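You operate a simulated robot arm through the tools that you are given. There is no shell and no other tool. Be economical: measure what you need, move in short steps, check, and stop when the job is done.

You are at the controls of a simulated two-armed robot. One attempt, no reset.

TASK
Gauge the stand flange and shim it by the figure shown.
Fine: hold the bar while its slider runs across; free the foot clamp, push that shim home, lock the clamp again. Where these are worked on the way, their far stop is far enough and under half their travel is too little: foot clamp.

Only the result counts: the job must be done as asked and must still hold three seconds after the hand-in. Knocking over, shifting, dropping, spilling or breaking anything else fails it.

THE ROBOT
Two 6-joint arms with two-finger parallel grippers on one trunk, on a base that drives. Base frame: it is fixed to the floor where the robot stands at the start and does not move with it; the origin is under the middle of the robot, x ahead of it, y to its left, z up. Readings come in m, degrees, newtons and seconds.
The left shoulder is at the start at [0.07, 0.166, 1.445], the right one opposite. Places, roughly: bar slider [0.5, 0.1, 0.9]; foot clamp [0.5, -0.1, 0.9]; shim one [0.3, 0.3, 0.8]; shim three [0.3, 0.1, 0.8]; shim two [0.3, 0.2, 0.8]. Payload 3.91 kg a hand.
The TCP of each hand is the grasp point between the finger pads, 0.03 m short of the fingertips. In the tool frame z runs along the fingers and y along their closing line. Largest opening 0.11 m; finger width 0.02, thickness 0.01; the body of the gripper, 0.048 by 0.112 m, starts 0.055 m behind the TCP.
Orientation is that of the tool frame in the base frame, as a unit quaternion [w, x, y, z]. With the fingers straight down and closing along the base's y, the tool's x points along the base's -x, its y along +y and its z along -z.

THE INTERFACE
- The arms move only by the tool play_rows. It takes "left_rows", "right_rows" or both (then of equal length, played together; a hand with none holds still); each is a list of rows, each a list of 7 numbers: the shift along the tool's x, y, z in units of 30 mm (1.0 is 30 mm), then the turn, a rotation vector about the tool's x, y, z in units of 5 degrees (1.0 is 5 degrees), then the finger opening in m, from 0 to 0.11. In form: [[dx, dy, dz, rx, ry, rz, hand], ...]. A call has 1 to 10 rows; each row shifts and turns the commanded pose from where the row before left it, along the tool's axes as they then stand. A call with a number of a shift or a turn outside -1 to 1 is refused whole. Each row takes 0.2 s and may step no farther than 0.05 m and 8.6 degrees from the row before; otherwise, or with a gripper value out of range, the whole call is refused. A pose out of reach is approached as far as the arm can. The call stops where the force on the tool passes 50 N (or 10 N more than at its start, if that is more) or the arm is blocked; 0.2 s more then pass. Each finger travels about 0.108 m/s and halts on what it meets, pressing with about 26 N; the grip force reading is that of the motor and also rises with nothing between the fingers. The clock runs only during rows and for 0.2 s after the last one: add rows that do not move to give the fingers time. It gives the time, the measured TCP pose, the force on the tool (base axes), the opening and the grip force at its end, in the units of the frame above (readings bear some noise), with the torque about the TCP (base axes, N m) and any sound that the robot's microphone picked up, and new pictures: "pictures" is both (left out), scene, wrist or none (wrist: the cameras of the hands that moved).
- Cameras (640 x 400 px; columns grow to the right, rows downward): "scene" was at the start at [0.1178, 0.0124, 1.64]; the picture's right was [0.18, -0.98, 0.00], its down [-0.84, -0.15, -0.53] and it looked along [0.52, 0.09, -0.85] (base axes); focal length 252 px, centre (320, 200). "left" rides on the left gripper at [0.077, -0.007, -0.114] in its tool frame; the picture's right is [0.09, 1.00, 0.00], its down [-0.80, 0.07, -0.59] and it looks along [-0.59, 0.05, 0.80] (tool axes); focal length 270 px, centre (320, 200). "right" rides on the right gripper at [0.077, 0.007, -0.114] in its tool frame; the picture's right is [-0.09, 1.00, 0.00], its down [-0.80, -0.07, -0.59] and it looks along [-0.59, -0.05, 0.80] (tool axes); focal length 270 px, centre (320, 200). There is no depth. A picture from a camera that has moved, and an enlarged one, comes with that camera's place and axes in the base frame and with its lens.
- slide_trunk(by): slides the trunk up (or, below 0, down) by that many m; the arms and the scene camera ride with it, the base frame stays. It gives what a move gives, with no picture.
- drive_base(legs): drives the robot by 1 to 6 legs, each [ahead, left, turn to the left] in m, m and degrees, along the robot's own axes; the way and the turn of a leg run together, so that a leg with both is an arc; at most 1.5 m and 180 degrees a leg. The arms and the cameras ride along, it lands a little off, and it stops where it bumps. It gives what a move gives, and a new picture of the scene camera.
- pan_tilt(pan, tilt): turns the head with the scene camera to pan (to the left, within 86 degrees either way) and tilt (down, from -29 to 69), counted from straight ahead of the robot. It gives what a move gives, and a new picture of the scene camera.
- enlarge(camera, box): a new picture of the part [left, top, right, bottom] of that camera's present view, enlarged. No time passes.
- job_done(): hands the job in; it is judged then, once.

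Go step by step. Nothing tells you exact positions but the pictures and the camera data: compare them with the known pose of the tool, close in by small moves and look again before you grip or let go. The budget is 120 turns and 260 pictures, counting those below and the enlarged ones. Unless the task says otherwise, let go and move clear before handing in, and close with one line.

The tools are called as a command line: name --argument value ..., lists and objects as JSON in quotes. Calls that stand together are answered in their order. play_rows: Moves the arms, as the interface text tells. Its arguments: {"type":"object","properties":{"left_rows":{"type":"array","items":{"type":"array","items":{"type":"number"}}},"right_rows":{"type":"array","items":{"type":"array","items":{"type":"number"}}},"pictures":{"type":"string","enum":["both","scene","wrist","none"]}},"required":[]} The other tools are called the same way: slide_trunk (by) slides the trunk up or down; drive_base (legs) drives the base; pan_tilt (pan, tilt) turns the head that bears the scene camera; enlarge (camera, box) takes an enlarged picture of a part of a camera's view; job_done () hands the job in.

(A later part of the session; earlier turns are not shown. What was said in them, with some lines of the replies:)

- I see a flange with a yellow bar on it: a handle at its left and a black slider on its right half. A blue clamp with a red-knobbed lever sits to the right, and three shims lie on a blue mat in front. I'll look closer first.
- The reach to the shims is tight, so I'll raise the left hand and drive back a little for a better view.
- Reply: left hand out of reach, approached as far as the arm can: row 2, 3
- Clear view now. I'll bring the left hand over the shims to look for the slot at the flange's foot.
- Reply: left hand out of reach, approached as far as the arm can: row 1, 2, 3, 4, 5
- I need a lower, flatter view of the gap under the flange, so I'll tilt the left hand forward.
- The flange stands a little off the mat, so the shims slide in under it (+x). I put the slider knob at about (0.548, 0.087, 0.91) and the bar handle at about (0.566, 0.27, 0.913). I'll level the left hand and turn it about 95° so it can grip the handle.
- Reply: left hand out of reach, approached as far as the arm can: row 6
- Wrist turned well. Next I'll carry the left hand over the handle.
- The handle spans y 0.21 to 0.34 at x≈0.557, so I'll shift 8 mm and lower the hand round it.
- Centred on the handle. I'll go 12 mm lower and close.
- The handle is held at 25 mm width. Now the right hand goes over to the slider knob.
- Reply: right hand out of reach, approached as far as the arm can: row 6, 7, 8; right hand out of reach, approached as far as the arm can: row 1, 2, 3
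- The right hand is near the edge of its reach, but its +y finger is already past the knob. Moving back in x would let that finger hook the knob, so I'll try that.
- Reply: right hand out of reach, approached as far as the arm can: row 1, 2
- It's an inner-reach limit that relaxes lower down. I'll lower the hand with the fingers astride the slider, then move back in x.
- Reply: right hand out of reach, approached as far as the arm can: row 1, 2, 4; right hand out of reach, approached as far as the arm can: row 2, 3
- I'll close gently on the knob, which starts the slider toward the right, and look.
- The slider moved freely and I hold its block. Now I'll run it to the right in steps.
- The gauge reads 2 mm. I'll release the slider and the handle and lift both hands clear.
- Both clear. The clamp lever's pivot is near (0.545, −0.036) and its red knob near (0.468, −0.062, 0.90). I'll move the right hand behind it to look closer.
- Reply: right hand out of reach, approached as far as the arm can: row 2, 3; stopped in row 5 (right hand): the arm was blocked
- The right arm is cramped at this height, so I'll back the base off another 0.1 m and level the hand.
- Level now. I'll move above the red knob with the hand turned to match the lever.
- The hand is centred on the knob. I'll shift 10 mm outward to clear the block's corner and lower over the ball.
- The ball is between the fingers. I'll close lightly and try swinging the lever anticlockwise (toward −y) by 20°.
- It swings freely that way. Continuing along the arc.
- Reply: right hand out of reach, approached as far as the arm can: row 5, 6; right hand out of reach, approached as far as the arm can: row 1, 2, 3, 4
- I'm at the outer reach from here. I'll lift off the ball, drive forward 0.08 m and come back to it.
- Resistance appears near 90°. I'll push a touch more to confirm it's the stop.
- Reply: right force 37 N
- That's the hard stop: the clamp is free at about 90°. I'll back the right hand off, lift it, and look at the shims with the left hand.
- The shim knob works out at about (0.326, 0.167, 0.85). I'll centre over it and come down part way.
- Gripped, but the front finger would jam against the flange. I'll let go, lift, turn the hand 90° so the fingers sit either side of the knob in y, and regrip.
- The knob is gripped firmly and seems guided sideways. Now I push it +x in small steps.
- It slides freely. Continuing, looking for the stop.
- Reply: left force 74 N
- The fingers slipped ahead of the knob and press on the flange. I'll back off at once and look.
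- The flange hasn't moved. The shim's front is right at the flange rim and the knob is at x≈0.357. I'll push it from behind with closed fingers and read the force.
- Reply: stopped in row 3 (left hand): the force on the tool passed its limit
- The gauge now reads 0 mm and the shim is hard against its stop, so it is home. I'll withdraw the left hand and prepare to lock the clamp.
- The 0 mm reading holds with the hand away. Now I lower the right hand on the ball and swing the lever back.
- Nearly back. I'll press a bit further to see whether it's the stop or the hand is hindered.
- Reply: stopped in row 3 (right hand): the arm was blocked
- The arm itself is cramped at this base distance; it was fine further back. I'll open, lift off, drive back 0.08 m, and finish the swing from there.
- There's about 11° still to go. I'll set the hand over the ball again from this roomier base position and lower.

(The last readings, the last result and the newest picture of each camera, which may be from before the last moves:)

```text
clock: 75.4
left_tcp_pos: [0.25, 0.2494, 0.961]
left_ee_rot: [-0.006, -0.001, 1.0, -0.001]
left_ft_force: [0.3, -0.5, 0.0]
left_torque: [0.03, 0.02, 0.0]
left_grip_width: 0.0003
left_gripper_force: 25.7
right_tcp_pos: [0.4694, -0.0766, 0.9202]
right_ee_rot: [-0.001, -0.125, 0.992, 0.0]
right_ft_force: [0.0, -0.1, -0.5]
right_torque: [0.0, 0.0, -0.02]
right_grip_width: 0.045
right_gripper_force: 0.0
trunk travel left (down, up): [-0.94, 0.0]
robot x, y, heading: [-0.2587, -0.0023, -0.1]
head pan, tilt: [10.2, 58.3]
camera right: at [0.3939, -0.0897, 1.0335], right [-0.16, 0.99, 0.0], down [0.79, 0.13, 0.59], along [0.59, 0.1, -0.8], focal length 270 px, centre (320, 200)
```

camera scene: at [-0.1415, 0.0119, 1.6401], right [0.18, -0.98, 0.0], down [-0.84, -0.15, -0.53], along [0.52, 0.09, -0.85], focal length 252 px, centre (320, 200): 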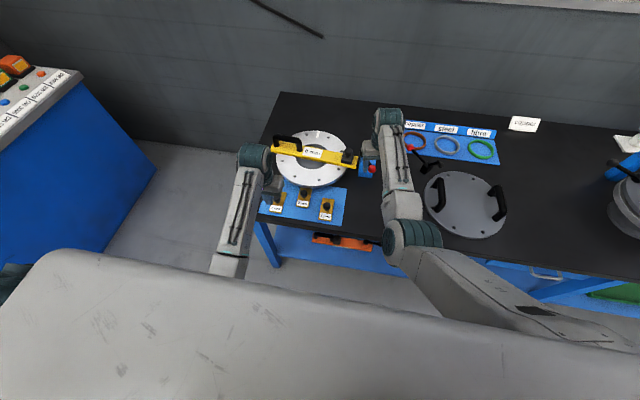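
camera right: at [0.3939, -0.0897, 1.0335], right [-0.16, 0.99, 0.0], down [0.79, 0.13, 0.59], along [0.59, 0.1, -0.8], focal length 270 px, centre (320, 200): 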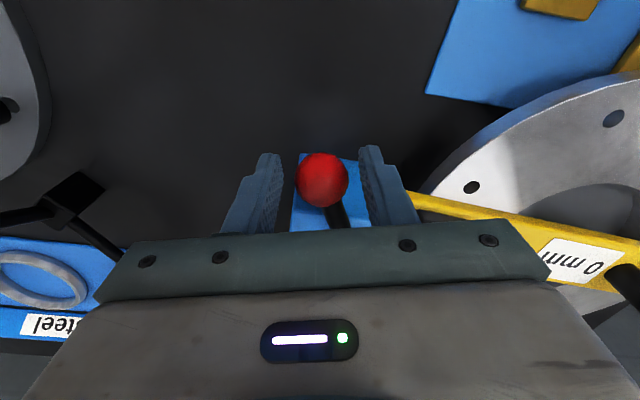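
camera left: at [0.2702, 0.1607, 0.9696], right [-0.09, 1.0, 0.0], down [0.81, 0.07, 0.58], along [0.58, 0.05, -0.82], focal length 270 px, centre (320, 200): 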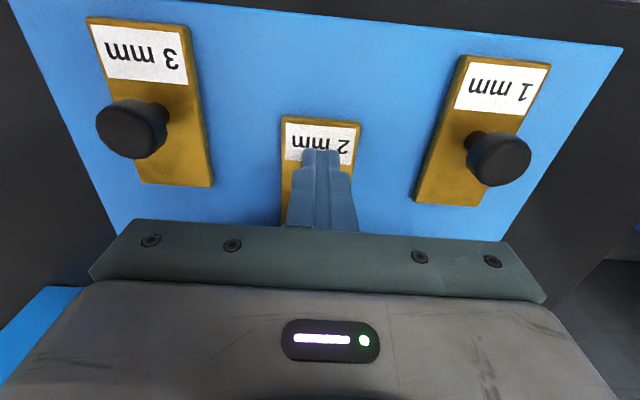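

play_rows --right_rows '[[0.1, 0, -0.25, 0, 0, 0, 0.034], [0, 0, 0, 0, 0, 0, 0.034], [0.03, 0.15, 0, 0, 0, 0, 0.034], [0.03, 0.15, 0, 0, 0, 0, 0.034], [0.03, 0.15, 0, 0, 0, 0, 0.034], [0, 0.15, 0, 0, 0, 0, 0.034], [0, 0, 0, 0, 0, 0, 0.034]]' --pictures "wrist"

enlarge --camera "scene" --box '[320, 130, 420, 200]'

```text
clock: 77.0
left_tcp_pos: [0.2497, 0.2487, 0.9616]
left_ee_rot: [-0.007, 0.001, 1.0, -0.001]
left_ft_force: [0.9, -0.8, 0.1]
left_torque: [-0.03, -0.01, 0.01]
left_grip_width: 0.0002
left_gripper_force: 26.2
right_tcp_pos: [0.4593, -0.0623, 0.9264]
right_ee_rot: [-0.001, -0.126, 0.992, 0.0]
right_ft_force: [0.1, -2.2, -0.9]
right_torque: [-0.07, 0.04, -0.07]
right_grip_width: 0.0352
right_gripper_force: 1.3
trunk travel left (down, up): [-0.94, 0.0]
robot x, y, heading: [-0.2568, -0.0011, -0.1]
head pan, tilt: [10.2, 58.3]
camera right: at [0.3833, -0.0753, 1.0409], right [-0.16, 0.99, 0.0], down [0.79, 0.13, 0.59], along [0.59, 0.1, -0.81], focal length 270 px, centre (320, 200)
```

right: 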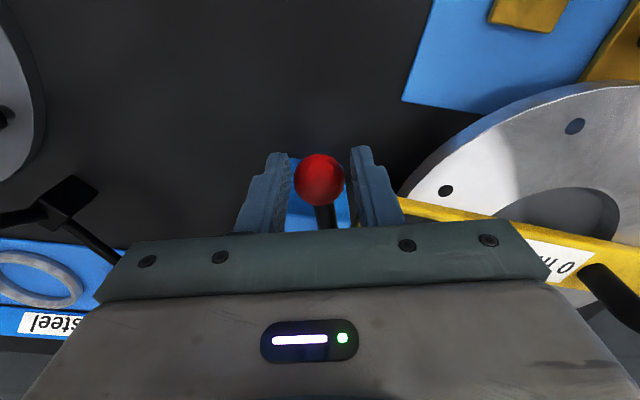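

```text
5.71 times, centred on (370, 165) of scene
camera zoom: at [-0.1397, 0.0119, 1.6399], right [0.18, -0.98, 0.0], down [-0.84, -0.15, -0.53], along [0.52, 0.09, -0.85], focal length 1440 px, centre (34, 400)
```

zoom: 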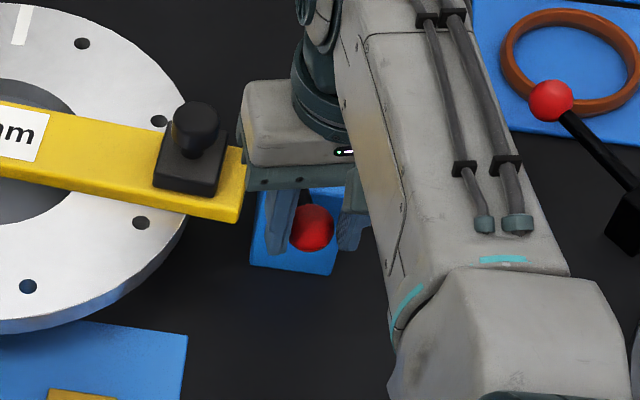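

The ball is back at its original spot. I'll press a little more to confirm the stop.

play_rows --right_rows '[[0, 0.2, 0, 0, 0, 0, 0.034], [0, 0.2, 0, 0, 0, 0, 0.034], [0, 0, 0, 0, 0, 0, 0.034]]' --pictures "none"

enlarge --camera "scene" --box '[320, 130, 420, 200]'

```text
clock: 77.8
left_tcp_pos: [0.2511, 0.2458, 0.9626]
left_ee_rot: [-0.007, 0.001, 1.0, 0.002]
left_ft_force: [0.5, -0.3, -0.1]
left_torque: [-0.02, -0.01, 0.01]
left_grip_width: 0.0002
left_gripper_force: 25.8
right_tcp_pos: [0.4589, -0.0559, 0.9267]
right_ee_rot: [0.0, -0.123, 0.992, 0.0]
right_ft_force: [3.5, -25.0, 2.3]
right_torque: [-0.7, -0.1, -0.31]
right_grip_width: 0.0467
right_gripper_force: 12.6
trunk travel left (down, up): [-0.94, 0.0]
robot x, y, heading: [-0.2581, -0.0012, 0.1]
head pan, tilt: [10.2, 58.3]
```

```text
5.71 times, centred on (370, 165) of scene
camera zoom: at [-0.1392, 0.0061, 1.64], right [0.18, -0.98, 0.0], down [-0.84, -0.15, -0.53], along [0.52, 0.1, -0.85], focal length 1440 px, centre (34, 400)
```

zoom: 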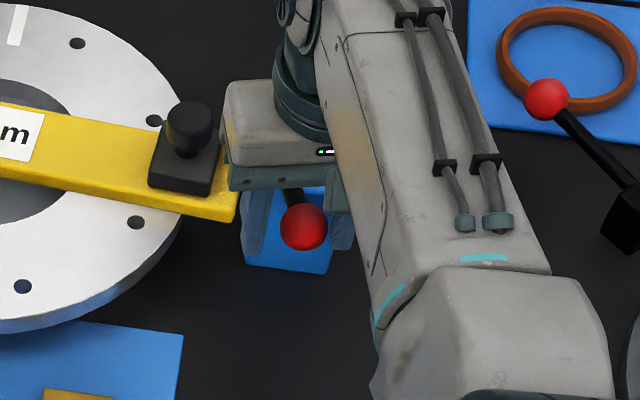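

Hard stop at 25 N: the clamp is locked. I'll ease off, open, lift clear and check everything.

play_rows --right_rows '[[0.1, -0.35, 0, 0, 0, 0, 0.05], [0, 0, 0, 0, 0, 0, 0.06], [0, 0, -0.8, 0, 0, 0, 0.06], [0, 0, -0.8, 0, 0, 0, 0.06], [1, 0, 0, 0, 0, 0, 0.06], [1, -0.5, 0, 0, 0, 0, 0.06], [0.5, -1, 0, 0, 0, 0, 0.06], [0, -1, 0, 0, 0, 0, 0.06], [0, -0.5, 0, 0, 0, 0, 0.06]]' --pictures "scene"

enlarge --camera "scene" --box '[240, 110, 420, 240]'

```text
clock: 79.8
left_tcp_pos: [0.2501, 0.2493, 0.9622]
left_ee_rot: [-0.006, -0.001, 1.0, 0.0]
left_ft_force: [0.0, -0.4, -0.3]
left_torque: [-0.04, -0.01, -0.02]
left_grip_width: 0.0002
left_gripper_force: 26.0
right_tcp_pos: [0.4061, -0.1667, 0.9759]
right_ee_rot: [-0.001, -0.126, 0.992, 0.0]
right_ft_force: [-0.7, -0.2, 0.7]
right_torque: [0.02, 0.02, 0.03]
right_grip_width: 0.06
right_gripper_force: 0.1
trunk travel left (down, up): [-0.94, 0.0]
robot x, y, heading: [-0.2591, -0.0014, -0.0]
head pan, tilt: [10.2, 58.3]
camera scene: at [-0.1399, 0.0118, 1.64], right [0.18, -0.98, 0.0], down [-0.84, -0.15, -0.53], along [0.52, 0.09, -0.85], focal length 252 px, centre (320, 200)
```

scene: 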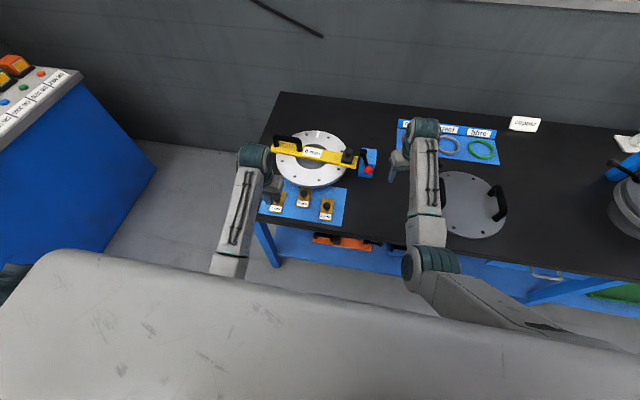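

```text
3.08 times, centred on (330, 175) of scene
camera zoom: at [-0.1399, 0.0118, 1.64], right [0.18, -0.98, 0.0], down [-0.84, -0.15, -0.53], along [0.52, 0.09, -0.85], focal length 776 px, centre (289, 277)
```

zoom: 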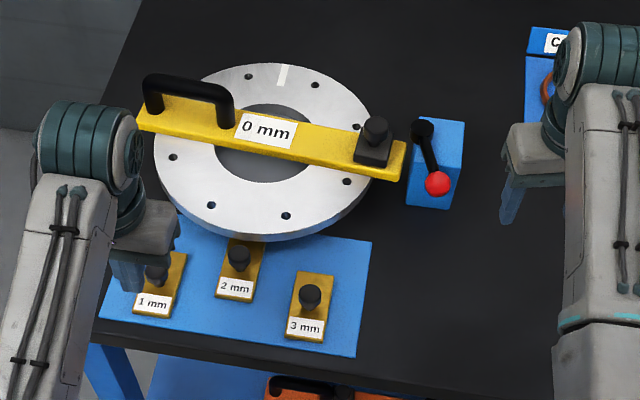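

The gauge reads 0 mm, the 2 mm shim is home, the lever is back in its locked position, and both hands are clear. Handing in.

job_done

```text
The job is handed in.
```

The flange gauged 2 mm, so I pushed the 2 mm shim home and locked the foot clamp again. The gauge then read 0 mm with both hands clear.
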